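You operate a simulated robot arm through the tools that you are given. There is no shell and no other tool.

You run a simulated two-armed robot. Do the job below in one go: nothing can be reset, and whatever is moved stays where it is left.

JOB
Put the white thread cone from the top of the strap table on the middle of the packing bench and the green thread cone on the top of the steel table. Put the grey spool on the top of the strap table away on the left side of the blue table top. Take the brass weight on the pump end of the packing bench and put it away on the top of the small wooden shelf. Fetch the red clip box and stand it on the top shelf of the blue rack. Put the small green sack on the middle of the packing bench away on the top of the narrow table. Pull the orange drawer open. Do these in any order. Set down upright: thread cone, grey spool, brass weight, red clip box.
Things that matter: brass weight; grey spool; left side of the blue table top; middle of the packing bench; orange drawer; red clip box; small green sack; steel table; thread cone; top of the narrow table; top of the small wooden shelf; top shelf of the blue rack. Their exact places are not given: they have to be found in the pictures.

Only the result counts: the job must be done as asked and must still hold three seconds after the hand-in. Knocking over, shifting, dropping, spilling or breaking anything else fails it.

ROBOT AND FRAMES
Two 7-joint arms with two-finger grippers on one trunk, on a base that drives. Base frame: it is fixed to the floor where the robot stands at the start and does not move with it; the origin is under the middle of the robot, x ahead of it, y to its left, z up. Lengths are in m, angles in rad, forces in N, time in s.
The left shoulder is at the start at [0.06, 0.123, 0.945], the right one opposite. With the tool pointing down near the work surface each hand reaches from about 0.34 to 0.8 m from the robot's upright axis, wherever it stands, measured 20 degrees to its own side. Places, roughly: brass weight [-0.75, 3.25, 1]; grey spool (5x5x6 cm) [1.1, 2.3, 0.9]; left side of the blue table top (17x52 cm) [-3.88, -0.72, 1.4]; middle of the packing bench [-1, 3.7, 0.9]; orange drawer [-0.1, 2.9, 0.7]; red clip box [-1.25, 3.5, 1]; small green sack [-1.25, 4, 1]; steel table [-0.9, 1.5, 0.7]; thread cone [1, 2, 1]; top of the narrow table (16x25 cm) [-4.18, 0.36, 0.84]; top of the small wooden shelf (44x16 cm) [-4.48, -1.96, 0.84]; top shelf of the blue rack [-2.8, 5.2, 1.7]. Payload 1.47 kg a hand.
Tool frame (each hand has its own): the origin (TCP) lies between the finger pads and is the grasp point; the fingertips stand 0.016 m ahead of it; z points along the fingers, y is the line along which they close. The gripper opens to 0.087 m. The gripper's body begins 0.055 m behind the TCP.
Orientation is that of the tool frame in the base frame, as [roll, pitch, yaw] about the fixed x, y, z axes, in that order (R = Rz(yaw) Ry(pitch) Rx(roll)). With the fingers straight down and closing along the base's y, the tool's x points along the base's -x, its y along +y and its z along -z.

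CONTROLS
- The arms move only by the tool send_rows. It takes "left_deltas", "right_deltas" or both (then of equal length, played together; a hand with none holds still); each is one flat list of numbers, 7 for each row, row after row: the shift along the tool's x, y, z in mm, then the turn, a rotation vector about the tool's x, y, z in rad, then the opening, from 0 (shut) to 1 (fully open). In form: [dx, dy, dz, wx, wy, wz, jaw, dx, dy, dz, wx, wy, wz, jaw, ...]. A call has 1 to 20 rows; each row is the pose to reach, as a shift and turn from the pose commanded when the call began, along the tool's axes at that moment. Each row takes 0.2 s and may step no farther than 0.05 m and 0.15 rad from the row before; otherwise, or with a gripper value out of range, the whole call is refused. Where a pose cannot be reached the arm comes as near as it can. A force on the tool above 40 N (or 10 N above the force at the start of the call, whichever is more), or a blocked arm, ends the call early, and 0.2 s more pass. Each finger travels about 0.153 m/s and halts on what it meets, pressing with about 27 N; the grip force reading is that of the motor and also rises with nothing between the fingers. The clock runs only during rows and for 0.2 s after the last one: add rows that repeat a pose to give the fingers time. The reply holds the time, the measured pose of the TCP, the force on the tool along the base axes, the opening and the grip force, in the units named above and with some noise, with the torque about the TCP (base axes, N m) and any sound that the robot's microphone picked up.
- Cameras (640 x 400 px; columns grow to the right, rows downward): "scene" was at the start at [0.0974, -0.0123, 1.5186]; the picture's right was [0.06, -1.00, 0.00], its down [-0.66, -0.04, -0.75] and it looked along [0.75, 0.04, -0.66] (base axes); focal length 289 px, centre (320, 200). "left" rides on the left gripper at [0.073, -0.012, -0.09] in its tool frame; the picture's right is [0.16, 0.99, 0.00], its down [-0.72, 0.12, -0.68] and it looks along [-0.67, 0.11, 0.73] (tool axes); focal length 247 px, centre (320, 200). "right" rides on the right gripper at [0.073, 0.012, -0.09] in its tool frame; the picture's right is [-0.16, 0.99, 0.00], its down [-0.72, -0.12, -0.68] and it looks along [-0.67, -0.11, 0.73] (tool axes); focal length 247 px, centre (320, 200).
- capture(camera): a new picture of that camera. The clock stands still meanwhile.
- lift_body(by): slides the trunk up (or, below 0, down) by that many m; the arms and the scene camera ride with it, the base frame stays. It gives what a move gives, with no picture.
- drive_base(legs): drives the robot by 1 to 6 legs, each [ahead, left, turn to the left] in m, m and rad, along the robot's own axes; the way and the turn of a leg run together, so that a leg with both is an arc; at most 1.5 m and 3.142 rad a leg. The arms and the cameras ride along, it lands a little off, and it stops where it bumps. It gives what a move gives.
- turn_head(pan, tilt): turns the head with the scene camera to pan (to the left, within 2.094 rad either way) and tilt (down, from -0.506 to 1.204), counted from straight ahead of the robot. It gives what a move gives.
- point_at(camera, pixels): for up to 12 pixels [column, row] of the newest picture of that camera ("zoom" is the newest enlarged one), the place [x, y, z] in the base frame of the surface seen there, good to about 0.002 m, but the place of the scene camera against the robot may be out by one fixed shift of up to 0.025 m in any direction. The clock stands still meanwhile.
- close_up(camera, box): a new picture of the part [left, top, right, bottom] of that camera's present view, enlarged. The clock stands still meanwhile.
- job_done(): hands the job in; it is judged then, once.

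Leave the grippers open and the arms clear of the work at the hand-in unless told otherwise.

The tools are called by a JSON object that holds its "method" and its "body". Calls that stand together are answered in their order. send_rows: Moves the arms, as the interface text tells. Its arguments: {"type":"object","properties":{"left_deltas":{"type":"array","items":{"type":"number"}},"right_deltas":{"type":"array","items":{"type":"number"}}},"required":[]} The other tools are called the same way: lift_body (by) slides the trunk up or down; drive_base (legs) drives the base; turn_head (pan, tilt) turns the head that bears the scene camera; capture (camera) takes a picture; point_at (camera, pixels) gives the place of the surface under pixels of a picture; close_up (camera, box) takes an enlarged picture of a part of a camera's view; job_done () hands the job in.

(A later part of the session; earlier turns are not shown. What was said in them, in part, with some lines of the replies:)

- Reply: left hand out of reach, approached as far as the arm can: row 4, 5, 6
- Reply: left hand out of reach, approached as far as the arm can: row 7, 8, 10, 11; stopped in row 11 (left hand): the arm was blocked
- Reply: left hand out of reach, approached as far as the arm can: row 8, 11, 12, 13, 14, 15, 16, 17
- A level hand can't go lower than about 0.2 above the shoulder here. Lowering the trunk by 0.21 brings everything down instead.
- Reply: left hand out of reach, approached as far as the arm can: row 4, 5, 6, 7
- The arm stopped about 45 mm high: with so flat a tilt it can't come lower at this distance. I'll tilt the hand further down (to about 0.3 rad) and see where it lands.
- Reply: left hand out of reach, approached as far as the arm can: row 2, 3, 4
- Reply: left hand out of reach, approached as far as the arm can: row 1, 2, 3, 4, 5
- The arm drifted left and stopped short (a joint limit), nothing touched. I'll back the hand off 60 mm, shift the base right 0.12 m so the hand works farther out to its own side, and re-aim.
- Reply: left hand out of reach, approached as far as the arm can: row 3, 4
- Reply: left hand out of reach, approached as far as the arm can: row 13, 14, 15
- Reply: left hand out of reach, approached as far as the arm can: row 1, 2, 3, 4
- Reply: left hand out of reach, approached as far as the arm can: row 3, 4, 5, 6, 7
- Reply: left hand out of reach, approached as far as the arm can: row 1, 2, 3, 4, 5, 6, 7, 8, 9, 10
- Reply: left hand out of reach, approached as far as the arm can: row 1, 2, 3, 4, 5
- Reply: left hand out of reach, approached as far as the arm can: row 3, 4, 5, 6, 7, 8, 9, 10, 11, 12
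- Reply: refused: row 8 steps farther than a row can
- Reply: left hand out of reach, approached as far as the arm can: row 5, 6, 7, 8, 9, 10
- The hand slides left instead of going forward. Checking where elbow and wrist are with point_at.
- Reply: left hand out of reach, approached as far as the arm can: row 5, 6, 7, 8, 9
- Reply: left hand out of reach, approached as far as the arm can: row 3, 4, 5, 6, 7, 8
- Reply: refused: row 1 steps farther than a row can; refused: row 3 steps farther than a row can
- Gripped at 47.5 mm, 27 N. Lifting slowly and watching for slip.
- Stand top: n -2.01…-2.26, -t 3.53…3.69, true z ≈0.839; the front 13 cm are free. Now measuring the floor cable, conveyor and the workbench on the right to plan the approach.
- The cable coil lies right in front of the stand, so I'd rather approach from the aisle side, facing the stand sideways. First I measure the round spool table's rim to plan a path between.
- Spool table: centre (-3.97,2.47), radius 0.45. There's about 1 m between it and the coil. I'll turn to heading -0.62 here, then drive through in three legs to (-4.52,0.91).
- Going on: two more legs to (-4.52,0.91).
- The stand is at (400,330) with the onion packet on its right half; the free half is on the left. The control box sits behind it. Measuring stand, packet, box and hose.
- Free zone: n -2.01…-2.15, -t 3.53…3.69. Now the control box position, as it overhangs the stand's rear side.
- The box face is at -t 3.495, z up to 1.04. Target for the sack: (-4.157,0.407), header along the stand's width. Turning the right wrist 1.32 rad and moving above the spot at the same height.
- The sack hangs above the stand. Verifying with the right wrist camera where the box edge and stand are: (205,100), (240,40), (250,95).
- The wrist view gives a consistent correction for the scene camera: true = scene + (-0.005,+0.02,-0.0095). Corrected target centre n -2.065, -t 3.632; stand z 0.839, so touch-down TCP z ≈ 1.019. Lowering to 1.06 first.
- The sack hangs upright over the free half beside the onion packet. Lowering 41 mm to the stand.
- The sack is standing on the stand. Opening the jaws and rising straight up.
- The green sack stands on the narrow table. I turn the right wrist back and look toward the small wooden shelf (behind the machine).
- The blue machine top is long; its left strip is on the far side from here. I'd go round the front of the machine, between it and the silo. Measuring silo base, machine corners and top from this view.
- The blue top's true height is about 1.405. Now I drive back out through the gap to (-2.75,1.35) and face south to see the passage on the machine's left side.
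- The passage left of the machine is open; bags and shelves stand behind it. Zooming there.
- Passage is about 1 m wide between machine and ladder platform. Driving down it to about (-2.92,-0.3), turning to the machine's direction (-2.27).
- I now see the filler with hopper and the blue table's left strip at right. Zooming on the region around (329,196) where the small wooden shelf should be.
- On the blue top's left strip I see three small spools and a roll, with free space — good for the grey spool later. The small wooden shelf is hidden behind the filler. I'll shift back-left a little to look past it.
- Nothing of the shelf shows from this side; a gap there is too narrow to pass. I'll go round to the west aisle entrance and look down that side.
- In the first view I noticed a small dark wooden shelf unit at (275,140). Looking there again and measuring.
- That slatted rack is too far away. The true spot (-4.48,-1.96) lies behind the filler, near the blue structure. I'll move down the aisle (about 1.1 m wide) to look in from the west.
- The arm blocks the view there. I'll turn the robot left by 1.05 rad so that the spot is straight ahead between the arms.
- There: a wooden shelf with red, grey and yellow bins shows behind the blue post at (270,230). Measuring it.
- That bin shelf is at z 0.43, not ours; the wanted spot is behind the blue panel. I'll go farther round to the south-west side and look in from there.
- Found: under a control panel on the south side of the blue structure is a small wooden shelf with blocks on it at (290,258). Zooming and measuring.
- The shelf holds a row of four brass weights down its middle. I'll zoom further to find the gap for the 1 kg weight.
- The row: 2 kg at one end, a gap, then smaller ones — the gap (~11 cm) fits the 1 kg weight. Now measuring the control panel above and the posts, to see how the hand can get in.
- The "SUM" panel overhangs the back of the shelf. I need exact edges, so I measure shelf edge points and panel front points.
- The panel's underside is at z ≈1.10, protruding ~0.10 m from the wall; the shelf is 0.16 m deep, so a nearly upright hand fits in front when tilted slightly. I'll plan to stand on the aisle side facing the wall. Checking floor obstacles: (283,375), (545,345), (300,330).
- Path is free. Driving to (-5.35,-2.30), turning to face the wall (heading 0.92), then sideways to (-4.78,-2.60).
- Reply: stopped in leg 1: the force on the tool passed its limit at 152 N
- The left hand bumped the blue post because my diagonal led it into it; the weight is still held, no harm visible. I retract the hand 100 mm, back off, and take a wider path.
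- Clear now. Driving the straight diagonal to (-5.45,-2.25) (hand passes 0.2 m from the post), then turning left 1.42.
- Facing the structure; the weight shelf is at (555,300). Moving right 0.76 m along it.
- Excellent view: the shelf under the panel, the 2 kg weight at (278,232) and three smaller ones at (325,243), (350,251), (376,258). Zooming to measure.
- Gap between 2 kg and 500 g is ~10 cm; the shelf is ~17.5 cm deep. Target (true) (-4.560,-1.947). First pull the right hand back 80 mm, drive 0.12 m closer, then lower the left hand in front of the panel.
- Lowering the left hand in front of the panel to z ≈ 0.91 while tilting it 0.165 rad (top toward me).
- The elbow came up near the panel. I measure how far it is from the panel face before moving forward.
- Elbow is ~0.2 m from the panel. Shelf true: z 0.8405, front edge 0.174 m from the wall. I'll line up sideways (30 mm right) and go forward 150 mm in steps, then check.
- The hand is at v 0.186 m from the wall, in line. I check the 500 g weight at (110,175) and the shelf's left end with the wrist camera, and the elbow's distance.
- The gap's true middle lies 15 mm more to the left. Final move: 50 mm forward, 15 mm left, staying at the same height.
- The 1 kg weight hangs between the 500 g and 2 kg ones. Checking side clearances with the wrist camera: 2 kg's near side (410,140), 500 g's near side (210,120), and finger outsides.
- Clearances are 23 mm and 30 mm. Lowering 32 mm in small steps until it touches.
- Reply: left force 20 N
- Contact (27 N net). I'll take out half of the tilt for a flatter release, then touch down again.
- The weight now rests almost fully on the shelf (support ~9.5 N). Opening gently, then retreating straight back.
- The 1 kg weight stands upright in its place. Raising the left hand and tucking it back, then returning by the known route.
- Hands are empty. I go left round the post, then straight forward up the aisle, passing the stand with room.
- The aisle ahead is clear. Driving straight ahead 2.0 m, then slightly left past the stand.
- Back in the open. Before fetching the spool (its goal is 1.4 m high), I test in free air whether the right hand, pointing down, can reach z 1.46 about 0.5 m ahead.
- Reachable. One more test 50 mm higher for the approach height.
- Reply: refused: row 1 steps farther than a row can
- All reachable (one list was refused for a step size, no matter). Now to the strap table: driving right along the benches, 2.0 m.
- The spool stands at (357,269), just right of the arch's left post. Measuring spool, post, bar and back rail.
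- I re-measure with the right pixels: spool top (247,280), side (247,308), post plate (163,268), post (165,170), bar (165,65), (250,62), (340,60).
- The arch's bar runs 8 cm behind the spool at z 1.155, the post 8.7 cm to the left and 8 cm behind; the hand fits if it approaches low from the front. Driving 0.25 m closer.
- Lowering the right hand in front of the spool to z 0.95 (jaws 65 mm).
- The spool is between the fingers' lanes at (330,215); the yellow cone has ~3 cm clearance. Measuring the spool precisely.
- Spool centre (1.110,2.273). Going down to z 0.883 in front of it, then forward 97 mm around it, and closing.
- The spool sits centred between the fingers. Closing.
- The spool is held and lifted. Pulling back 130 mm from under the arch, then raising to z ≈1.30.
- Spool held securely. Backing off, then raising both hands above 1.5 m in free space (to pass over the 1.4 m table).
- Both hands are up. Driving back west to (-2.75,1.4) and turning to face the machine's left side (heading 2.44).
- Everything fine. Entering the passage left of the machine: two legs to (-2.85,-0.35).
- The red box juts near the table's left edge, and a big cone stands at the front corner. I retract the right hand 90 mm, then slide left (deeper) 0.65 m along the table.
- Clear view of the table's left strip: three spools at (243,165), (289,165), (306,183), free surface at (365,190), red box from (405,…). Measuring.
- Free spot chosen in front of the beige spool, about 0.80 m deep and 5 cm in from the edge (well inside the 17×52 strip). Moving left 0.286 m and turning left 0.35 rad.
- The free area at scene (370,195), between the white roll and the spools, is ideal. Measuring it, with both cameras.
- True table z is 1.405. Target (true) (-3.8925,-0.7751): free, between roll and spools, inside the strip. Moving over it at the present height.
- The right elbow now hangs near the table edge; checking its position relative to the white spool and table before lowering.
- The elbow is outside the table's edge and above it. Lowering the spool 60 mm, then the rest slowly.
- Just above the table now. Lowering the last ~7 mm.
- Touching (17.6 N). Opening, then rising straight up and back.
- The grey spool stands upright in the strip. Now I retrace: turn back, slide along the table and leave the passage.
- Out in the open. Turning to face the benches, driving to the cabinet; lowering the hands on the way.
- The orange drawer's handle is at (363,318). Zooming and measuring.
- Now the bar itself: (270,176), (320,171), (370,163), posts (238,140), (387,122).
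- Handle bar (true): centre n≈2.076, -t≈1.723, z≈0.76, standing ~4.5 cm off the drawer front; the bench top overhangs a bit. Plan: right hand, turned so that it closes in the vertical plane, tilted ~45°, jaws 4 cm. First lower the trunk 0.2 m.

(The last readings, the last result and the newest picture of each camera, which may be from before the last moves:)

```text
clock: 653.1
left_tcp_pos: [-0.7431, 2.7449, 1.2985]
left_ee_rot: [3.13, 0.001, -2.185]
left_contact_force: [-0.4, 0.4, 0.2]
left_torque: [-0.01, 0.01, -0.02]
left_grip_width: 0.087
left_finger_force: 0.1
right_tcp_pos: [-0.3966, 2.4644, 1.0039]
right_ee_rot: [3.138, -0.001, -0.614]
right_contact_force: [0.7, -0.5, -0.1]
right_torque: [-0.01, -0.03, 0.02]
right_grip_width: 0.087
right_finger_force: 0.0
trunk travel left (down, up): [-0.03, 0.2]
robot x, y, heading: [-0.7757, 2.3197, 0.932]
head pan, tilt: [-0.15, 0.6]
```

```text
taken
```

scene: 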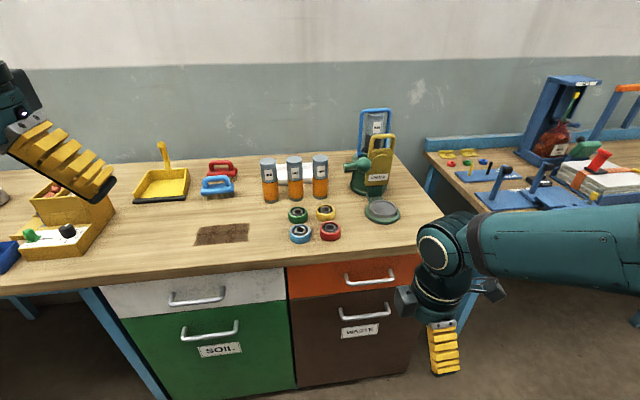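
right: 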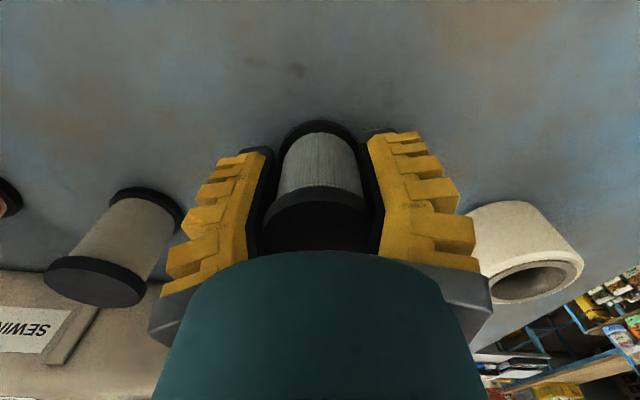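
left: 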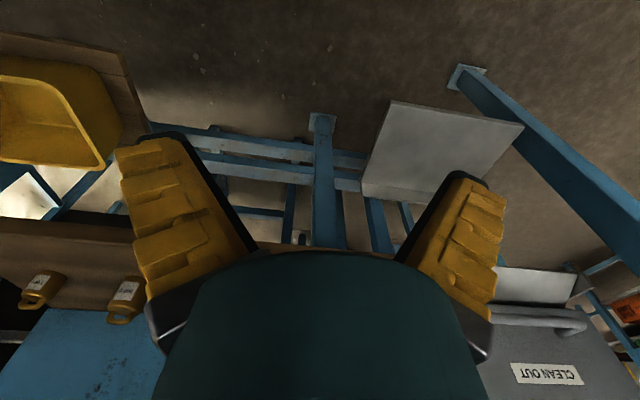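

The wrist is turned. Now moving forward 160 mm and down 100 mm, and tilting the fingers forward by 0.785 rad.

{"method": "send_rows", "body": {"right_deltas": [0, -40, 25, 0, 0, 0, 1, 0, -80, 50, 0, 0, 0, 1, 0, -120, 75, 0.1, 0, 0, 0.8, 0, -140, 90, 0.24, 0, 0, 0.6, 0, -150, 100, 0.38, 0, 0, 0.46, 0, -150, 100, 0.52, 0, 0, 0.46, 0, -150, 100, 0.66, 0, 0, 0.46, 0, -150, 100, 0.785, 0, 0, 0.46, 0, -150, 100, 0.785, 0, 0, 0.46]}}

{"method": "capture", "body": {"camera": "scene"}}

{"method": "capture", "body": {"camera": "right"}}

```text
clock: 655.1
left_tcp_pos: [-0.7445, 2.7441, 1.2985]
left_ee_rot: [3.131, 0.0, -2.187]
left_contact_force: [0.2, 0.0, -0.3]
left_torque: [0.01, 0.02, -0.02]
left_grip_width: 0.0871
left_finger_force: 0.1
right_tcp_pos: [-0.3105, 2.587, 0.9043]
right_ee_rot: [-2.357, 0.001, -0.615]
right_contact_force: [-0.9, 0.0, 0.0]
right_torque: [0.0, 0.0, -0.03]
right_grip_width: 0.0457
right_finger_force: 4.4
right hand out of reach, approached as far as the arm can: row 6
trunk travel left (down, up): [-0.03, 0.2]
robot x, y, heading: [-0.7772, 2.322, 0.937]
head pan, tilt: [-0.15, 0.6]
```

```text
taken
```

scene: 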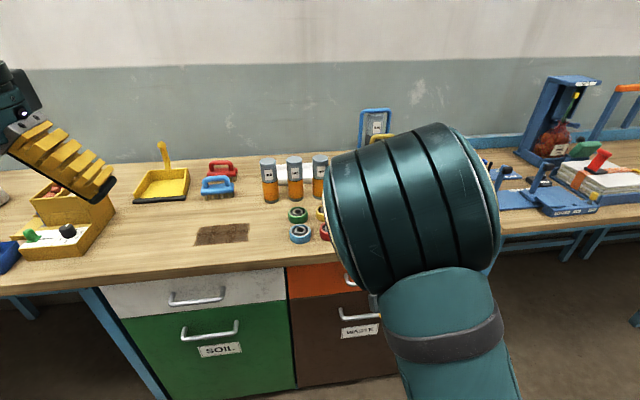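

```text
taken
```

right: 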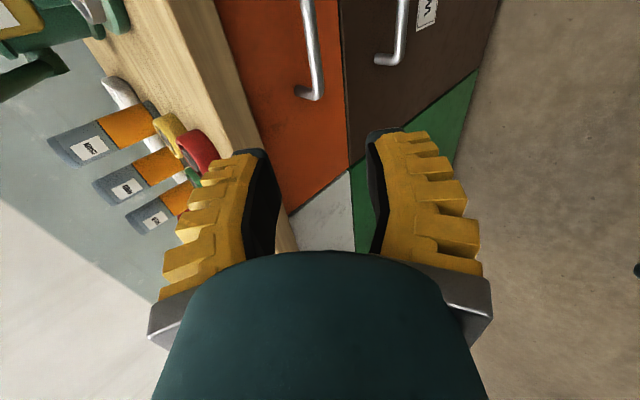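

The hand is tilted with the jaws in the vertical plane; the wrist camera sees the orange drawer's handle at (312,50). Measuring it exactly.

{"method": "point_at", "body": {"camera": "right", "pixels": [[308, 15], [313, 45], [318, 75], [300, 93], [312, 96], [270, 100], [290, 50], [340, 60], [250, 60], [230, 80], [205, 60], [375, 58]]}}

{"method": "close_up", "body": {"camera": "right", "box": [230, 0, 420, 120]}}

```text
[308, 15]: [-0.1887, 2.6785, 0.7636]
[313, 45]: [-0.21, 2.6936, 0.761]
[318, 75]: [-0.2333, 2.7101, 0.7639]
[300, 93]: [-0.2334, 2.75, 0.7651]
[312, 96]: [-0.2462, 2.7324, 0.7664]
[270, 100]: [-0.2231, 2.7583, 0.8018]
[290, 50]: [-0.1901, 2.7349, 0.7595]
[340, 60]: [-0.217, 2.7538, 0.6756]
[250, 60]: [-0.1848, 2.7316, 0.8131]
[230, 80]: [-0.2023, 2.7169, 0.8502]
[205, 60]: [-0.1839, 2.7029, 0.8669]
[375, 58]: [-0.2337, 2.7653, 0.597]
```

```text
3.33 times, centred on (325, 60) of right
```

zoom: 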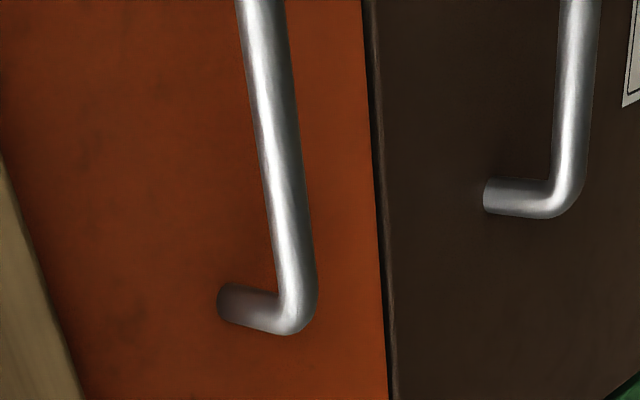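

Bar: n 2.077, z 0.760, -t 1.644–1.785; drawer face at n 2.119. Moving to a standoff 8 cm before the bar along the finger axis.

{"method": "send_rows", "body": {"right_deltas": [13, -1, 42, 0, 0, 0, 0.44, 26, -2, 85, 0, 0, 0, 0.44, 39, -2.9, 127.3, 0, 0, 0, 0.44, 39, -2.9, 127.3, 0, 0, 0, 0.44]}}

{"method": "capture", "body": {"camera": "right"}}

{"method": "capture", "body": {"camera": "scene"}}

```text
clock: 656.1
left_tcp_pos: [-0.7442, 2.7449, 1.3001]
left_ee_rot: [3.133, 0.0, -2.187]
left_contact_force: [-1.4, 0.2, -0.1]
left_torque: [0.04, -0.01, -0.03]
left_grip_width: 0.0873
left_finger_force: 0.2
right_tcp_pos: [-0.2237, 2.6403, 0.8163]
right_ee_rot: [-2.358, 0.001, -0.618]
right_contact_force: [-0.9, 0.2, 0.3]
right_torque: [-0.01, 0.01, 0.03]
right_grip_width: 0.0443
right_finger_force: 4.2
trunk travel left (down, up): [-0.03, 0.2]
robot x, y, heading: [-0.7805, 2.3199, 0.939]
head pan, tilt: [-0.15, 0.6]
```

```text
taken
```

right: 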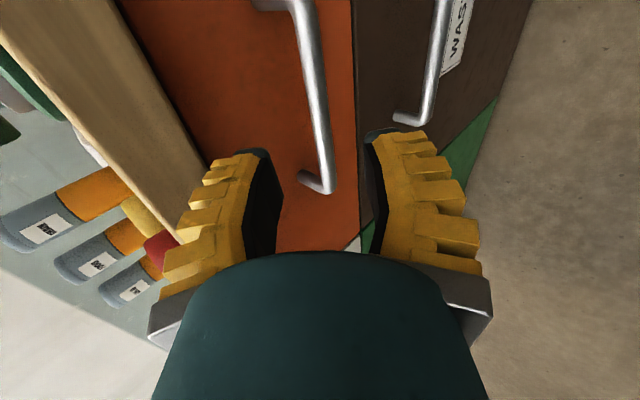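

```text
taken
```

scene: 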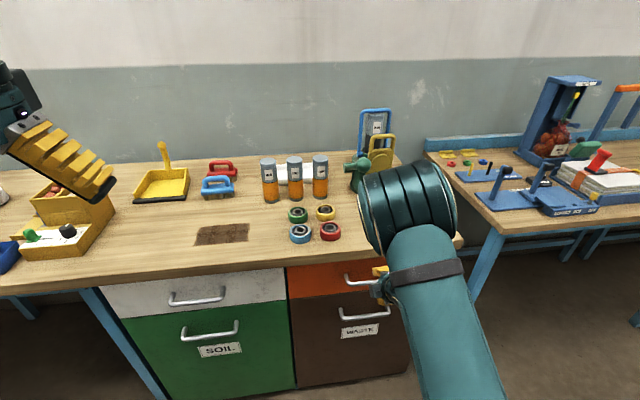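

The elbow appears near the pump in the picture; checking real distance.

{"method": "point_at", "body": {"camera": "scene", "pixels": [[400, 190], [375, 200], [440, 220], [420, 240], [440, 330], [380, 150], [362, 168], [390, 240], [385, 285]]}}

{"method": "point_at", "body": {"camera": "right", "pixels": [[318, 110], [322, 140], [326, 165], [312, 60], [290, 100], [220, 130], [190, 110], [310, 185]]}}

```text
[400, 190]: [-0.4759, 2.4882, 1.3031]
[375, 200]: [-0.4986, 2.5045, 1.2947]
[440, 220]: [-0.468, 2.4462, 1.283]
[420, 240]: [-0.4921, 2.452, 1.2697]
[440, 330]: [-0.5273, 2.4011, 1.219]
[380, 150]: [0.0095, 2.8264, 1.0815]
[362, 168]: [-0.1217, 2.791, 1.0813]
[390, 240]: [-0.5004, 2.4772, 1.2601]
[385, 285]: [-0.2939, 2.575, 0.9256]
```

```text
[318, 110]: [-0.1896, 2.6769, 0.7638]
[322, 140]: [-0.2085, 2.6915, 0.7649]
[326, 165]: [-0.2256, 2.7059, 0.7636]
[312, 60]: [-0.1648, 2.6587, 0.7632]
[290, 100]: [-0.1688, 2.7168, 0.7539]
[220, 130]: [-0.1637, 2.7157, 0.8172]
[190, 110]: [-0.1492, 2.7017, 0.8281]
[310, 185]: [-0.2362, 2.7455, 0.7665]
```

The elbow is 0.4 m away from the pump. Advancing 78 mm along the finger axis to straddle the bar.

{"method": "send_rows", "body": {"right_deltas": [0, 0, 30, 0, 0, 0, 0.44, 0, 0, 58, 0, 0, 0, 0.44, 0, 0, 78, 0, 0, 0, 0.44, 0, 0, 78, 0, 0, 0, 0.44]}}

{"method": "capture", "body": {"camera": "right"}}

```text
clock: 657.1
left_tcp_pos: [-0.7428, 2.745, 1.2981]
left_ee_rot: [3.131, 0.003, -2.187]
left_contact_force: [0.2, -0.6, 0.5]
left_torque: [-0.02, 0.0, 0.01]
left_grip_width: 0.087
left_finger_force: 0.1
right_tcp_pos: [-0.194, 2.6852, 0.7593]
right_ee_rot: [-2.36, -0.001, -0.616]
right_contact_force: [0.4, -0.1, -0.8]
right_torque: [0.01, 0.0, -0.02]
right_grip_width: 0.0444
right_finger_force: 4.2
trunk travel left (down, up): [-0.03, 0.2]
robot x, y, heading: [-0.7753, 2.3216, 0.934]
head pan, tilt: [-0.15, 0.6]
```

```text
taken
```

right: 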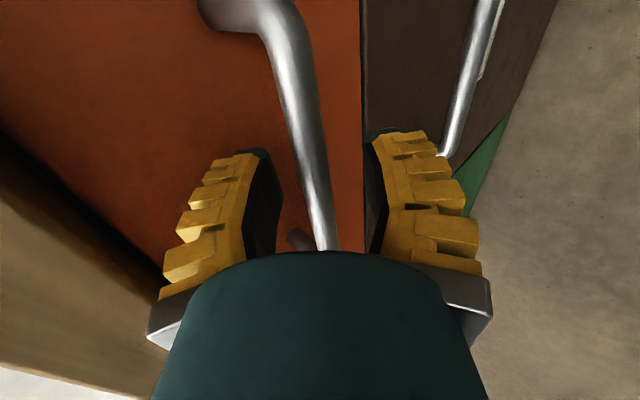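

The bar passes between the fingers through the grasp point. Closing on it.

{"method": "send_rows", "body": {"right_deltas": [0, 0, 0, 0, 0, 0, 0.2, 0, 0, 0, 0, 0, 0, 0.0, 0, 0, 0, 0, 0, 0, 0.0, 0, 0, 0, 0, 0, 0, 0.0]}}

{"method": "capture", "body": {"camera": "right"}}

```text
clock: 658.1
left_tcp_pos: [-0.7439, 2.7449, 1.2996]
left_ee_rot: [3.132, 0.004, -2.187]
left_contact_force: [0.4, 0.2, 0.6]
left_torque: [-0.02, -0.02, 0.02]
left_grip_width: 0.0869
left_finger_force: 0.2
right_tcp_pos: [-0.1935, 2.6857, 0.7599]
right_ee_rot: [-2.357, 0.0, -0.615]
right_contact_force: [0.2, 0.6, 4.3]
right_torque: [0.16, 0.18, -0.25]
right_grip_width: 0.0098
right_finger_force: 29.8
trunk travel left (down, up): [-0.03, 0.2]
robot x, y, heading: [-0.7763, 2.3211, 0.937]
head pan, tilt: [-0.15, 0.6]
```

```text
taken
```

right: 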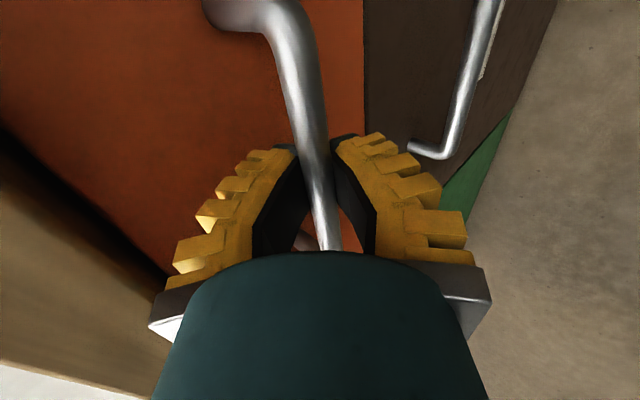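

Gripped (10 mm). Pulling straight out from the cabinet, slowly: 60 mm first.

{"method": "send_rows", "body": {"right_deltas": [0, 7, -7, 0, 0, 0, 0, 0, 17.7, -17.7, 0, 0, 0, 0, 0, 28.3, -28.3, 0, 0, 0, 0, 0, 42.5, -42.4, 0, 0, 0, 0, 0, 42.5, -42.4, 0, 0, 0, 0]}}

{"method": "capture", "body": {"camera": "scene"}}

```text
clock: 659.3
left_tcp_pos: [-0.7448, 2.7461, 1.2989]
left_ee_rot: [3.133, 0.003, -2.187]
left_contact_force: [0.2, 1.0, -0.4]
left_torque: [0.0, 0.01, 0.02]
left_grip_width: 0.0871
left_finger_force: 0.1
right_tcp_pos: [-0.2298, 2.637, 0.7582]
right_ee_rot: [-2.359, 0.003, -0.613]
right_contact_force: [-12.1, 8.5, -6.6]
right_torque: [0.13, 0.22, -0.19]
right_grip_width: 0.0088
right_finger_force: 30.0
trunk travel left (down, up): [-0.03, 0.2]
robot x, y, heading: [-0.7773, 2.3187, 0.938]
head pan, tilt: [-0.15, 0.6]
```

```text
taken
```

scene: 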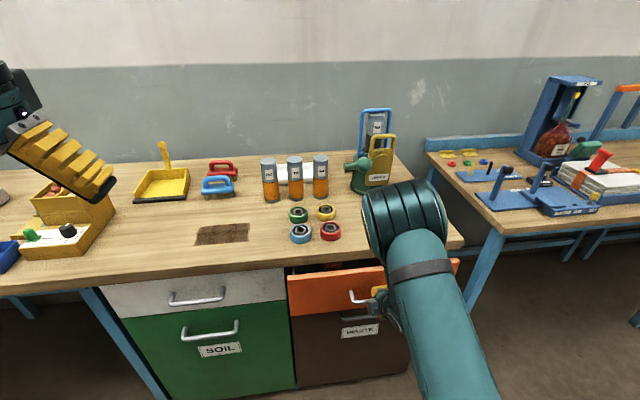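

The drawer is coming out. Continuing the pull another 130 mm (with a 2 mm sideways correction).

{"method": "send_rows", "body": {"right_deltas": [-1, 14, -14, 0, 0, 0, 0, -2, 32, -32, 0, 0, 0, 0, -2, 50, -50, 0, 0, 0, 0, -2, 70, -70, 0, 0, 0, 0, -2, 92, -92, 0, 0, 0, 0, -2, 92, -92, 0, 0, 0, 0]}}

{"method": "capture", "body": {"camera": "scene"}}

```text
clock: 660.7
left_tcp_pos: [-0.7444, 2.7464, 1.2981]
left_ee_rot: [3.132, 0.0, -2.186]
left_contact_force: [0.2, 0.3, 0.0]
left_torque: [-0.01, 0.0, -0.03]
left_grip_width: 0.0869
left_finger_force: 0.1
right_tcp_pos: [-0.307, 2.5311, 0.7605]
right_ee_rot: [-2.363, 0.002, -0.614]
right_contact_force: [-18.3, 13.0, -25.2]
right_torque: [0.09, 0.19, -0.23]
right_grip_width: 0.0059
right_finger_force: 29.8
trunk travel left (down, up): [-0.03, 0.2]
robot x, y, heading: [-0.7775, 2.3173, 0.936]
head pan, tilt: [-0.15, 0.6]
```

```text
taken
```

scene: 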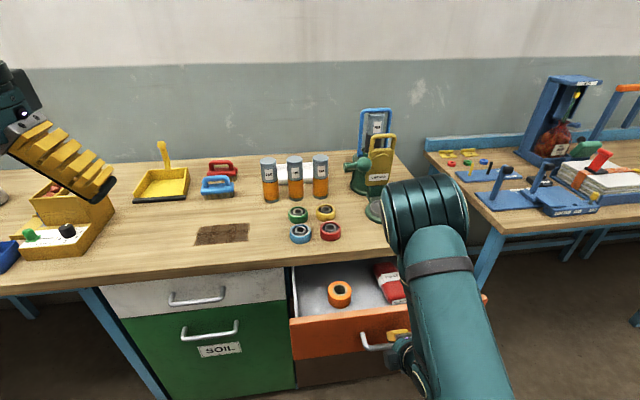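

Opened about 19 cm. The grip reading dropped, so I check the hold in the wrist camera.

{"method": "capture", "body": {"camera": "right"}}

{"method": "close_up", "body": {"camera": "scene", "box": [280, 250, 500, 400]}}

```text
taken
```

right: 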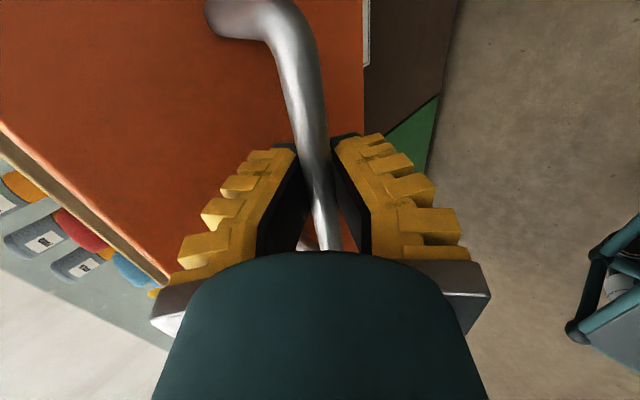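

```text
2.67 times, centred on (390, 325) of scene
```

zoom: 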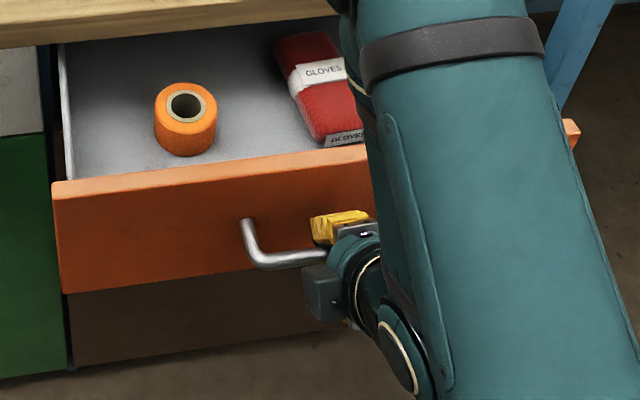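

The bar is still well held. I relieve the side and upward stress a little, then pull another 70 mm.

{"method": "send_rows", "body": {"right_deltas": [-4, 2, 2, 0, 0, 0, 0, -7, 3, 3, 0, 0, 0, 0, -7, 3, 3, 0, 0, 0, 0]}}

{"method": "send_rows", "body": {"right_deltas": [-1, 14, -14, 0, 0, 0, 0, -2, 30, -30, 0, 0, 0, 0, -3, 50, -50, 0, 0, 0, 0, -3, 50, -50, 0, 0, 0, 0]}}

{"method": "capture", "body": {"camera": "scene"}}

```text
clock: 661.5
left_tcp_pos: [-0.7421, 2.7443, 1.2977]
left_ee_rot: [3.131, 0.001, -2.188]
left_contact_force: [-0.8, -0.3, 0.0]
left_torque: [0.0, -0.04, -0.01]
left_grip_width: 0.087
left_finger_force: 0.1
right_tcp_pos: [-0.3088, 2.5321, 0.7566]
right_ee_rot: [-2.361, -0.002, -0.623]
right_contact_force: [12.6, -8.2, -15.7]
right_torque: [0.07, 0.09, -0.22]
right_grip_width: 0.008
right_finger_force: 29.8
trunk travel left (down, up): [-0.03, 0.2]
robot x, y, heading: [-0.7761, 2.317, 0.94]
head pan, tilt: [-0.15, 0.6]
```

```text
clock: 662.5
left_tcp_pos: [-0.7442, 2.7458, 1.2995]
left_ee_rot: [3.132, 0.004, -2.187]
left_contact_force: [0.4, -0.2, 0.5]
left_torque: [0.0, 0.03, -0.02]
left_grip_width: 0.0868
left_finger_force: 0.1
right_tcp_pos: [-0.3289, 2.4955, 0.7387]
right_ee_rot: [-2.357, 0.002, -0.611]
right_contact_force: [-3.9, 3.4, 3.4]
right_torque: [-0.12, 0.02, -0.04]
right_grip_width: 0.0002
right_finger_force: 28.2
right hand out of reach, approached as far as the arm can: row 2, 3, 4
trunk travel left (down, up): [-0.03, 0.2]
robot x, y, heading: [-0.7752, 2.3196, 0.94]
head pan, tilt: [-0.15, 0.6]
```

```text
taken
```

scene: 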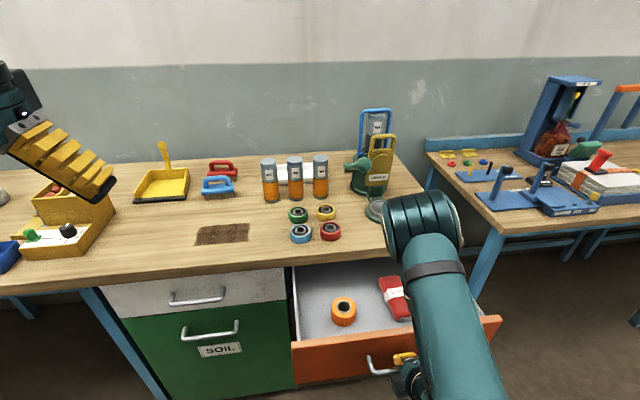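

The fingers slipped off the bar at the arm's limit, but the drawer is farther out. Measuring how far it is open.

{"method": "point_at", "body": {"camera": "scene", "pixels": [[330, 365], [340, 348], [300, 355], [380, 370], [370, 362], [320, 300], [345, 312], [395, 300]]}}

{"method": "capture", "body": {"camera": "right"}}

{"method": "close_up", "body": {"camera": "scene", "box": [270, 250, 510, 400]}}

```text
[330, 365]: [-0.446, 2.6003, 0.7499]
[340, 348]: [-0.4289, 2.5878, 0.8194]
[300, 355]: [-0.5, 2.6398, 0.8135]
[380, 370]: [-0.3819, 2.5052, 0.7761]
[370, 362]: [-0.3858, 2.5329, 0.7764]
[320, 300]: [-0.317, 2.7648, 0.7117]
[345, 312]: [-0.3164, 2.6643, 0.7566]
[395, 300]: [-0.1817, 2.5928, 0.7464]
```

```text
taken
```

right: 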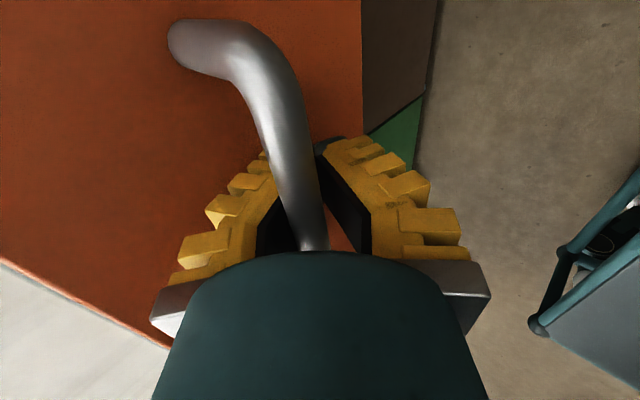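

```text
2.67 times, centred on (390, 325) of scene
```

zoom: 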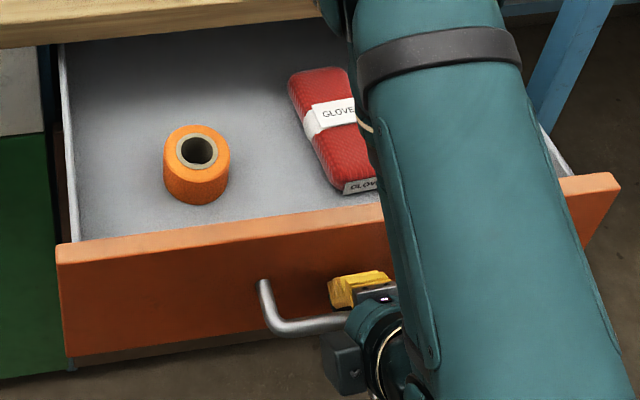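

The drawer is open by about 25 cm; the fingers are now free on my side of the bar. I back the base 0.08 m to clear the handle, then bring the hand up and upright.

{"method": "drive_base", "body": {"legs": [[-0.08, 0, 0]]}}

{"method": "capture", "body": {"camera": "right"}}

{"method": "close_up", "body": {"camera": "scene", "box": [270, 250, 510, 400]}}

```text
clock: 663.6
left_tcp_pos: [-0.7918, 2.6793, 1.2995]
left_ee_rot: [3.13, 0.002, -2.19]
left_contact_force: [-0.7, -0.7, 0.3]
left_torque: [0.02, 0.0, -0.01]
left_grip_width: 0.0873
left_finger_force: 0.0
right_tcp_pos: [-0.3743, 2.4284, 0.7378]
right_ee_rot: [-2.357, -0.001, -0.618]
right_contact_force: [0.8, -0.8, 2.2]
right_torque: [-0.02, 0.06, -0.09]
right_grip_width: 0.0
right_finger_force: 28.0
trunk travel left (down, up): [-0.03, 0.2]
robot x, y, heading: [-0.8249, 2.2525, 0.938]
head pan, tilt: [-0.15, 0.6]
```

```text
taken
```

right: 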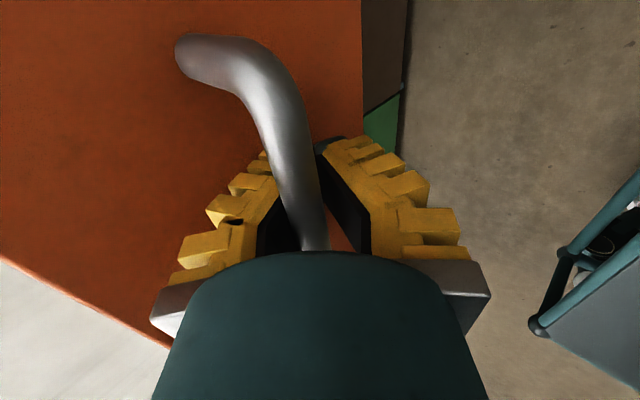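

```text
2.67 times, centred on (390, 325) of scene
```

zoom: 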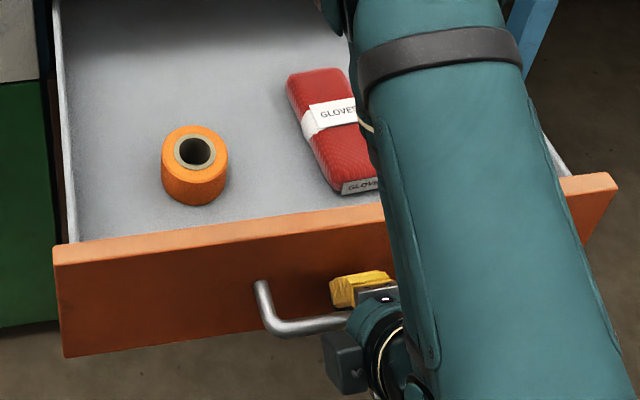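

The drawer followed along — the fingers are still hooked. Measuring the opening now.

{"method": "capture", "body": {"camera": "scene"}}

{"method": "point_at", "body": {"camera": "scene", "pixels": [[330, 365], [340, 348], [300, 355], [370, 362], [320, 300]]}}

{"method": "point_at", "body": {"camera": "right", "pixels": [[250, 50], [285, 120], [300, 180], [250, 200], [330, 150], [355, 190], [120, 150], [320, 145]]}}

```text
taken
```

scene: 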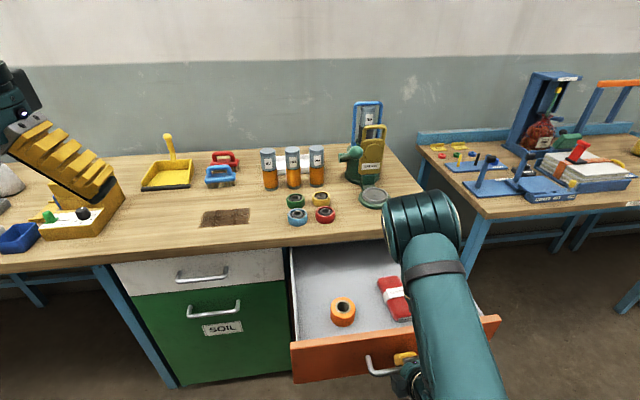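

```text
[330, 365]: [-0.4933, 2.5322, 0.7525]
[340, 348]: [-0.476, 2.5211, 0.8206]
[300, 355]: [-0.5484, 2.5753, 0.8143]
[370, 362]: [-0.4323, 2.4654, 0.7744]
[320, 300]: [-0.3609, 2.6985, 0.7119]
```

```text
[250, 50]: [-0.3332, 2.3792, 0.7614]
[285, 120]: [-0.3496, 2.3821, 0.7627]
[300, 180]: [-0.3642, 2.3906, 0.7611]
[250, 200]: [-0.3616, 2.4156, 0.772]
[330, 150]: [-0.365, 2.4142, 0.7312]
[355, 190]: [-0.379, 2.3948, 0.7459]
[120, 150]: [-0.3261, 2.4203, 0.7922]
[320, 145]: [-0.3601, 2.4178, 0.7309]
```

The drawer is now 33 cm open. The closed fingers ring the bar; I open the jaws a bit and draw the hand back along its axis.

{"method": "send_rows", "body": {"right_deltas": [0, 0, 0, 0, 0, 0, 0.25, 0, 0, 0, 0, 0, 0, 0.45, 0, 0, 0, 0, 0, 0, 0.45, 0, 0, -20, 0, 0, 0, 0.45, 0, 0, -45, 0, 0, 0, 0.45, 0, 0, -70, 0, 0, 0, 0.45, 0, 0, -70, 0, 0, 0, 0.45]}}

{"method": "capture", "body": {"camera": "right"}}

{"method": "capture", "body": {"camera": "scene"}}

```text
clock: 665.2
left_tcp_pos: [-0.7903, 2.6807, 1.2996]
left_ee_rot: [3.132, 0.001, -2.19]
left_contact_force: [0.4, -0.3, -0.1]
left_torque: [-0.01, 0.02, 0.01]
left_grip_width: 0.0866
left_finger_force: 0.0
right_tcp_pos: [-0.3528, 2.41, 0.7548]
right_ee_rot: [-2.36, 0.0, -0.617]
right_contact_force: [-0.1, 0.1, 0.1]
right_torque: [-0.01, -0.02, 0.03]
right_grip_width: 0.0448
right_finger_force: 4.4
right hand out of reach, approached as far as the arm can: row 4, 5, 6, 7
trunk travel left (down, up): [-0.03, 0.2]
robot x, y, heading: [-0.825, 2.2561, 0.938]
head pan, tilt: [-0.15, 0.6]
```

```text
taken
```

right: 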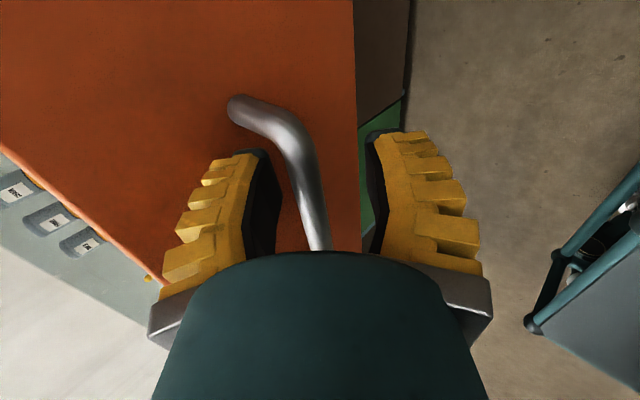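

```text
taken
```

scene: 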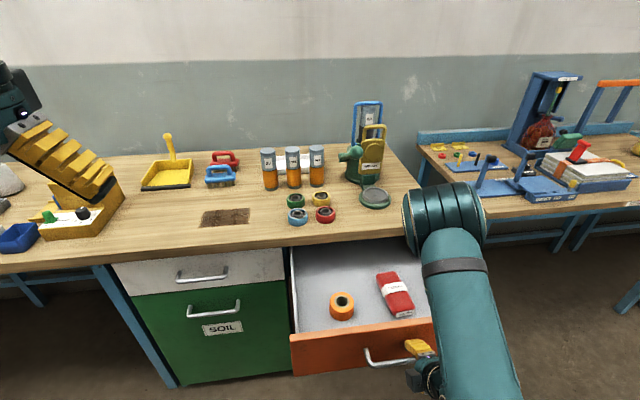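

The arm can't come closer by itself, so I alternate small base-back and trunk-up steps to draw the open fingers off the bar.

{"method": "drive_base", "body": {"legs": [[-0.018, 0, 0]]}}

{"method": "lift_body", "body": {"by": 0.02}}

{"method": "capture", "body": {"camera": "right"}}

```text
clock: 666.0
left_tcp_pos: [-0.8018, 2.6655, 1.3]
left_ee_rot: [3.132, 0.004, -2.188]
left_contact_force: [0.0, -0.5, -1.0]
left_torque: [0.03, -0.02, -0.01]
left_grip_width: 0.0872
left_finger_force: 0.1
right_tcp_pos: [-0.3642, 2.3953, 0.7552]
right_ee_rot: [-2.356, 0.0, -0.62]
right_contact_force: [0.6, 0.5, 0.3]
right_torque: [-0.01, -0.01, -0.02]
right_grip_width: 0.0451
right_finger_force: 5.0
trunk travel left (down, up): [-0.03, 0.2]
robot x, y, heading: [-0.8357, 2.2429, 0.937]
head pan, tilt: [-0.15, 0.6]
```

```text
clock: 666.6
left_tcp_pos: [-0.8016, 2.6666, 1.3185]
left_ee_rot: [3.131, 0.002, -2.188]
left_contact_force: [-0.7, 0.1, 0.5]
left_torque: [0.01, 0.01, 0.0]
left_grip_width: 0.0867
left_finger_force: 0.1
right_tcp_pos: [-0.3629, 2.3945, 0.7742]
right_ee_rot: [-2.359, 0.0, -0.618]
right_contact_force: [-0.7, -1.1, 0.1]
right_torque: [-0.03, 0.01, -0.01]
right_grip_width: 0.0449
right_finger_force: 4.3
trunk travel left (down, up): [-0.05, 0.18]
robot x, y, heading: [-0.8337, 2.2401, 0.942]
head pan, tilt: [-0.15, 0.6]
```

```text
taken
```

right: 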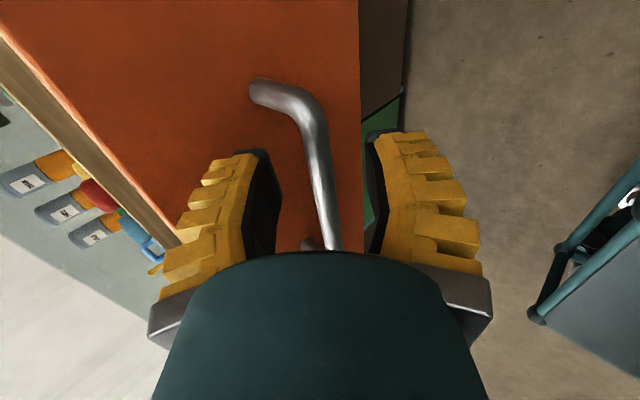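

Working, no forces. Repeating: back 20 mm, up 25 mm, back 20 mm, up 30 mm.

{"method": "drive_base", "body": {"legs": [[-0.02, 0, 0]]}}

{"method": "lift_body", "body": {"by": 0.022}}

{"method": "capture", "body": {"camera": "right"}}

```text
clock: 667.4
left_tcp_pos: [-0.8148, 2.6484, 1.3201]
left_ee_rot: [3.133, 0.004, -2.19]
left_contact_force: [-0.3, 0.3, -0.8]
left_torque: [0.05, -0.04, 0.0]
left_grip_width: 0.0868
left_finger_force: 0.1
right_tcp_pos: [-0.3769, 2.3795, 0.7753]
right_ee_rot: [-2.358, 0.001, -0.617]
right_contact_force: [-0.5, 0.2, 0.1]
right_torque: [0.01, 0.01, 0.02]
right_grip_width: 0.045
right_finger_force: 4.4
trunk travel left (down, up): [-0.05, 0.18]
robot x, y, heading: [-0.8438, 2.2257, 0.933]
head pan, tilt: [-0.15, 0.6]
```

```text
clock: 668.1
left_tcp_pos: [-0.8137, 2.6503, 1.3408]
left_ee_rot: [3.133, 0.002, -2.188]
left_contact_force: [0.1, 0.2, 0.1]
left_torque: [-0.02, 0.05, -0.01]
left_grip_width: 0.087
left_finger_force: 0.1
right_tcp_pos: [-0.3763, 2.3802, 0.7976]
right_ee_rot: [-2.36, 0.002, -0.618]
right_contact_force: [-0.9, -0.1, -0.5]
right_torque: [-0.03, -0.03, 0.0]
right_grip_width: 0.0449
right_finger_force: 3.6
trunk travel left (down, up): [-0.072, 0.158]
robot x, y, heading: [-0.8454, 2.2276, 0.934]
head pan, tilt: [-0.15, 0.6]
```

```text
taken
```

right: 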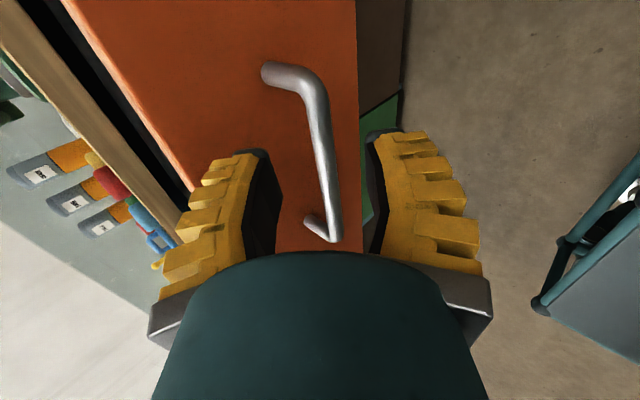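

The bar is out of the fingers. Raising 0.12 m, then moving off to the left, and checking the drawer.

{"method": "lift_body", "body": {"by": 0.12}}

{"method": "drive_base", "body": {"legs": [[0, 0.5, 0]]}}

{"method": "turn_head", "body": {"pan": -0.5, "tilt": 0.65}}

{"method": "capture", "body": {"camera": "scene"}}

```text
clock: 669.6
left_tcp_pos: [-0.8143, 2.6492, 1.4599]
left_ee_rot: [3.132, 0.002, -2.188]
left_contact_force: [0.2, 0.8, 0.4]
left_torque: [0.0, 0.03, -0.01]
left_grip_width: 0.0869
left_finger_force: 0.0
right_tcp_pos: [-0.374, 2.3795, 0.9184]
right_ee_rot: [-2.361, -0.001, -0.617]
right_contact_force: [0.0, -0.2, 0.6]
right_torque: [0.03, 0.01, 0.02]
right_grip_width: 0.0446
right_finger_force: 3.9
trunk travel left (down, up): [-0.192, 0.038]
robot x, y, heading: [-0.8467, 2.2262, 0.936]
head pan, tilt: [-0.15, 0.6]
```

```text
clock: 674.5
left_tcp_pos: [-1.2231, 2.9467, 1.4609]
left_ee_rot: [3.132, 0.002, -2.181]
left_contact_force: [-0.6, 0.9, 0.2]
left_torque: [0.0, 0.03, -0.05]
left_grip_width: 0.0872
left_finger_force: 0.0
right_tcp_pos: [-0.7814, 2.6796, 0.9162]
right_ee_rot: [-2.36, 0.001, -0.61]
right_contact_force: [-0.1, -0.7, 0.1]
right_torque: [0.01, -0.01, 0.0]
right_grip_width: 0.045
right_finger_force: 4.0
trunk travel left (down, up): [-0.192, 0.038]
robot x, y, heading: [-1.2494, 2.5175, 0.946]
head pan, tilt: [-0.15, 0.6]
```

```text
clock: 675.3
left_tcp_pos: [-1.2226, 2.9451, 1.4608]
left_ee_rot: [3.132, 0.002, -2.179]
left_contact_force: [-0.5, 0.1, -0.4]
left_torque: [-0.02, 0.0, 0.0]
left_grip_width: 0.087
left_finger_force: 0.1
right_tcp_pos: [-0.7818, 2.679, 0.9158]
right_ee_rot: [-2.36, 0.0, -0.61]
right_contact_force: [0.1, 1.0, -1.0]
right_torque: [0.03, 0.01, 0.02]
right_grip_width: 0.0449
right_finger_force: 3.7
trunk travel left (down, up): [-0.192, 0.038]
robot x, y, heading: [-1.2508, 2.5183, 0.948]
head pan, tilt: [-0.499, 0.649]
```

```text
taken
```

scene: 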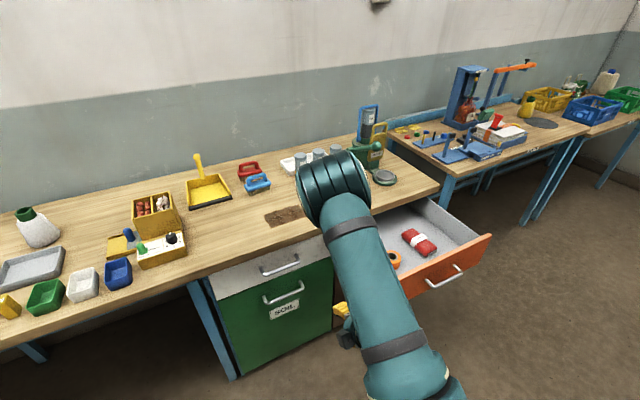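

The drawer stands wide open. I back away 0.4 m and open the right gripper, bringing that hand up and clear.

{"method": "drive_base", "body": {"legs": [[-0.4, 0, 0]]}}

{"method": "send_rows", "body": {"right_deltas": [0, 0, 0, -0.13, 0, 0, 0.7, 0, -10, -15, -0.26, 0, 0, 1, 0, -20, -30, -0.39, 0, 0, 1, 0, -30, -45, -0.52, 0, 0, 1, 0, -40, -60, -0.65, 0, 0, 1, 0, -50, -75, -0.785, 0, 0, 1, 0, -50, -75, -0.785, 0, 0, 1]}}

{"method": "turn_head", "body": {"pan": -0.6, "tilt": 0.5}}

{"method": "capture", "body": {"camera": "scene"}}

{"method": "turn_head", "body": {"pan": 0.5, "tilt": 0.3}}

{"method": "capture", "body": {"camera": "scene"}}

```text
clock: 677.8
left_tcp_pos: [-1.4596, 2.6187, 1.4605]
left_ee_rot: [3.133, 0.002, -2.172]
left_contact_force: [-0.7, -0.2, -0.1]
left_torque: [0.02, -0.05, -0.01]
left_grip_width: 0.0873
left_finger_force: 0.0
right_tcp_pos: [-1.0178, 2.3543, 0.9169]
right_ee_rot: [-2.36, -0.002, -0.602]
right_contact_force: [0.9, -0.3, 0.4]
right_torque: [-0.02, -0.01, 0.0]
right_grip_width: 0.0449
right_finger_force: 3.8
trunk travel left (down, up): [-0.192, 0.038]
robot x, y, heading: [-1.4861, 2.1959, 0.951]
head pan, tilt: [-0.499, 0.649]
```

```text
clock: 679.4
left_tcp_pos: [-1.4598, 2.6184, 1.4605]
left_ee_rot: [3.132, 0.003, -2.174]
left_contact_force: [0.5, -0.5, -0.3]
left_torque: [0.02, -0.01, -0.04]
left_grip_width: 0.087
left_finger_force: 0.1
right_tcp_pos: [-1.0263, 2.3408, 1.0073]
right_ee_rot: [3.138, -0.001, -0.601]
right_contact_force: [-0.6, 0.3, 0.4]
right_torque: [-0.01, 0.02, -0.02]
right_grip_width: 0.0869
right_finger_force: 0.0
trunk travel left (down, up): [-0.192, 0.038]
robot x, y, heading: [-1.493, 2.1893, 0.952]
head pan, tilt: [-0.499, 0.649]
```

```text
clock: 680.1
left_tcp_pos: [-1.4589, 2.6185, 1.4619]
left_ee_rot: [3.131, 0.002, -2.173]
left_contact_force: [0.0, -0.1, -0.1]
left_torque: [0.0, -0.02, -0.02]
left_grip_width: 0.087
left_finger_force: 0.1
right_tcp_pos: [-1.0272, 2.3407, 1.0067]
right_ee_rot: [3.138, 0.0, -0.602]
right_contact_force: [0.1, -0.6, 0.6]
right_torque: [0.01, -0.01, 0.01]
right_grip_width: 0.0871
right_finger_force: 0.1
trunk travel left (down, up): [-0.192, 0.038]
robot x, y, heading: [-1.4869, 2.1909, 0.955]
head pan, tilt: [-0.6, 0.499]
```

```text
taken
```

scene: 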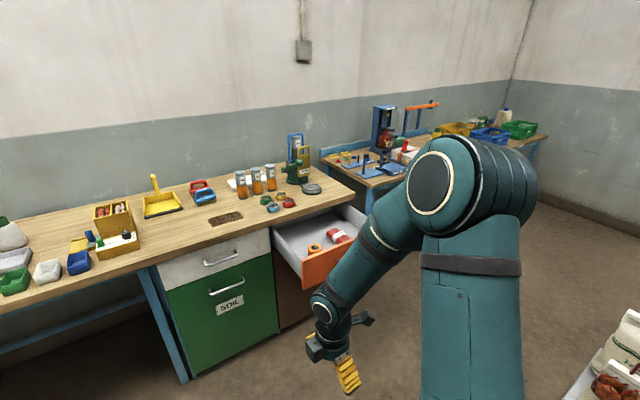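

```text
clock: 681.5
left_tcp_pos: [-1.4603, 2.6171, 1.4603]
left_ee_rot: [3.133, 0.002, -2.173]
left_contact_force: [0.6, -0.6, -0.2]
left_torque: [0.01, -0.02, -0.01]
left_grip_width: 0.087
left_finger_force: 0.1
right_tcp_pos: [-1.0274, 2.3406, 1.0066]
right_ee_rot: [3.139, 0.001, -0.603]
right_contact_force: [-0.2, -0.1, -1.0]
right_torque: [0.0, 0.0, 0.0]
right_grip_width: 0.0868
right_finger_force: 0.0
trunk travel left (down, up): [-0.192, 0.038]
robot x, y, heading: [-1.4824, 2.1936, 0.945]
head pan, tilt: [0.499, 0.3]
```

```text
taken
```

scene: 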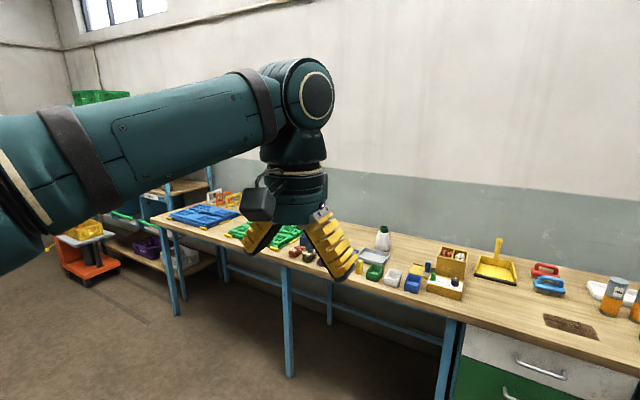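

Checking the remaining spots: steel table (pan -1.75) and the rack top (pan ~1.1), plus the bench row.

{"method": "close_up", "body": {"camera": "scene", "box": [280, 215, 480, 315]}}

{"method": "turn_head", "body": {"pan": -1.75, "tilt": 0.7}}

{"method": "capture", "body": {"camera": "scene"}}

{"method": "turn_head", "body": {"pan": 1.1, "tilt": 0.0}}

{"method": "capture", "body": {"camera": "scene"}}

```text
3.20 times, centred on (380, 265) of scene
```

zoom: 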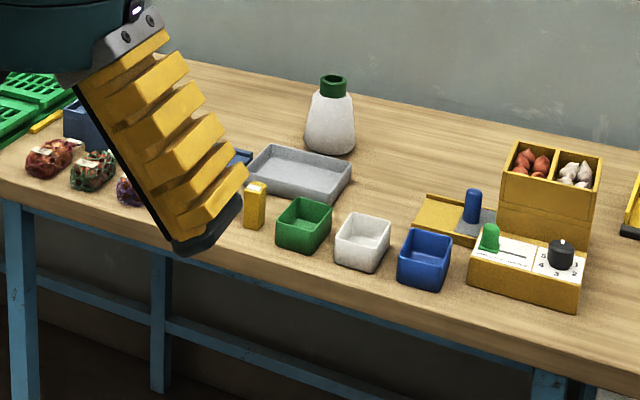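

```text
clock: 683.6
left_tcp_pos: [-1.4591, 2.6184, 1.461]
left_ee_rot: [3.132, 0.002, -2.174]
left_contact_force: [-0.6, -0.5, -0.9]
left_torque: [-0.03, 0.01, 0.02]
left_grip_width: 0.087
left_finger_force: 0.1
right_tcp_pos: [-1.0275, 2.3399, 1.006]
right_ee_rot: [3.137, -0.001, -0.603]
right_contact_force: [0.2, -0.7, 0.2]
right_torque: [0.02, 0.03, 0.03]
right_grip_width: 0.0869
right_finger_force: 0.1
trunk travel left (down, up): [-0.192, 0.038]
robot x, y, heading: [-1.4907, 2.1928, 0.945]
head pan, tilt: [-1.751, 0.7]
```

```text
taken
```

scene: 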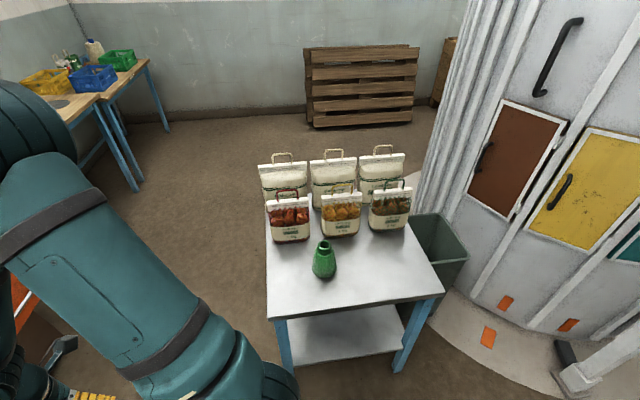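

```text
clock: 686.1
left_tcp_pos: [-1.4592, 2.6179, 1.4609]
left_ee_rot: [3.131, 0.001, -2.173]
left_contact_force: [0.2, -0.5, -0.3]
left_torque: [-0.02, 0.02, 0.01]
left_grip_width: 0.0869
left_finger_force: 0.1
right_tcp_pos: [-1.0262, 2.34, 1.0068]
right_ee_rot: [3.136, 0.002, -0.602]
right_contact_force: [-0.8, -0.7, 0.5]
right_torque: [-0.02, -0.03, 0.01]
right_grip_width: 0.0872
right_finger_force: 0.1
trunk travel left (down, up): [-0.192, 0.038]
robot x, y, heading: [-1.4845, 2.1954, 0.947]
head pan, tilt: [1.1, 0.0]
```

```text
taken
```

scene: 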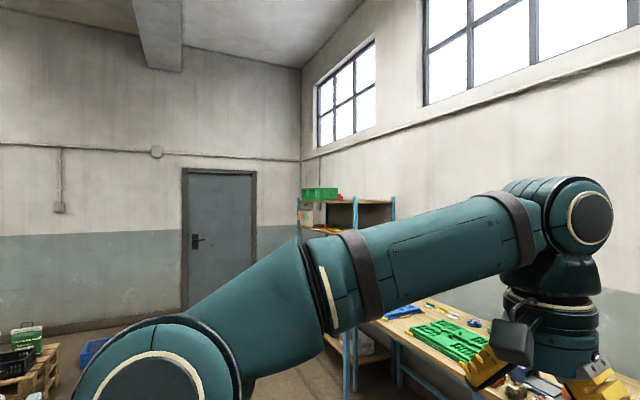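

White cone, green cone, red clip box (seen as a red spot on the rack top) and the open drawer are all as wanted; the spool, weight and sack were seen standing right. Both grippers are open and clear. Handing in.

{"method": "job_done", "body": {}}

```text
The job is handed in.
```

I handed the job in with all seven parts done. The hand-in gave no verdict, so this rests on what I saw in the pictures:

| Item | Where it is now |
|---|---|
| White thread cone | Standing on the middle of the packing bench, behind the grey tray |
| Green thread cone | Standing on the steel table, beside the bags |
| Grey spool | Standing on the left side of the blue table top, between the white roll and the other spools |
| Brass weight (1 kg) | Standing on the small wooden shelf, between the 2 kg and 500 g weights |
| Red clip box | Standing on the top shelf of the blue rack, in front of the gap between the two lids |
| Small green sack | On the narrow table, beside the onion packet |
| Orange drawer | Pulled open, about 33 cm when last measured |

- **Bump on the way:** while I carried the brass weight, the left hand hit the blue post near the weight shelf hard (152 N). The weight stayed in the grip, and I saw no mark or shift on the post.
- **Final look:** at the end I re-checked the two cones, the drawer and, from a distance, the clip box. The spool, weight and sack I last saw right after setting each one down.
- **How I left it:** both grippers are open, and the robot stands back from the bench with its arms clear.
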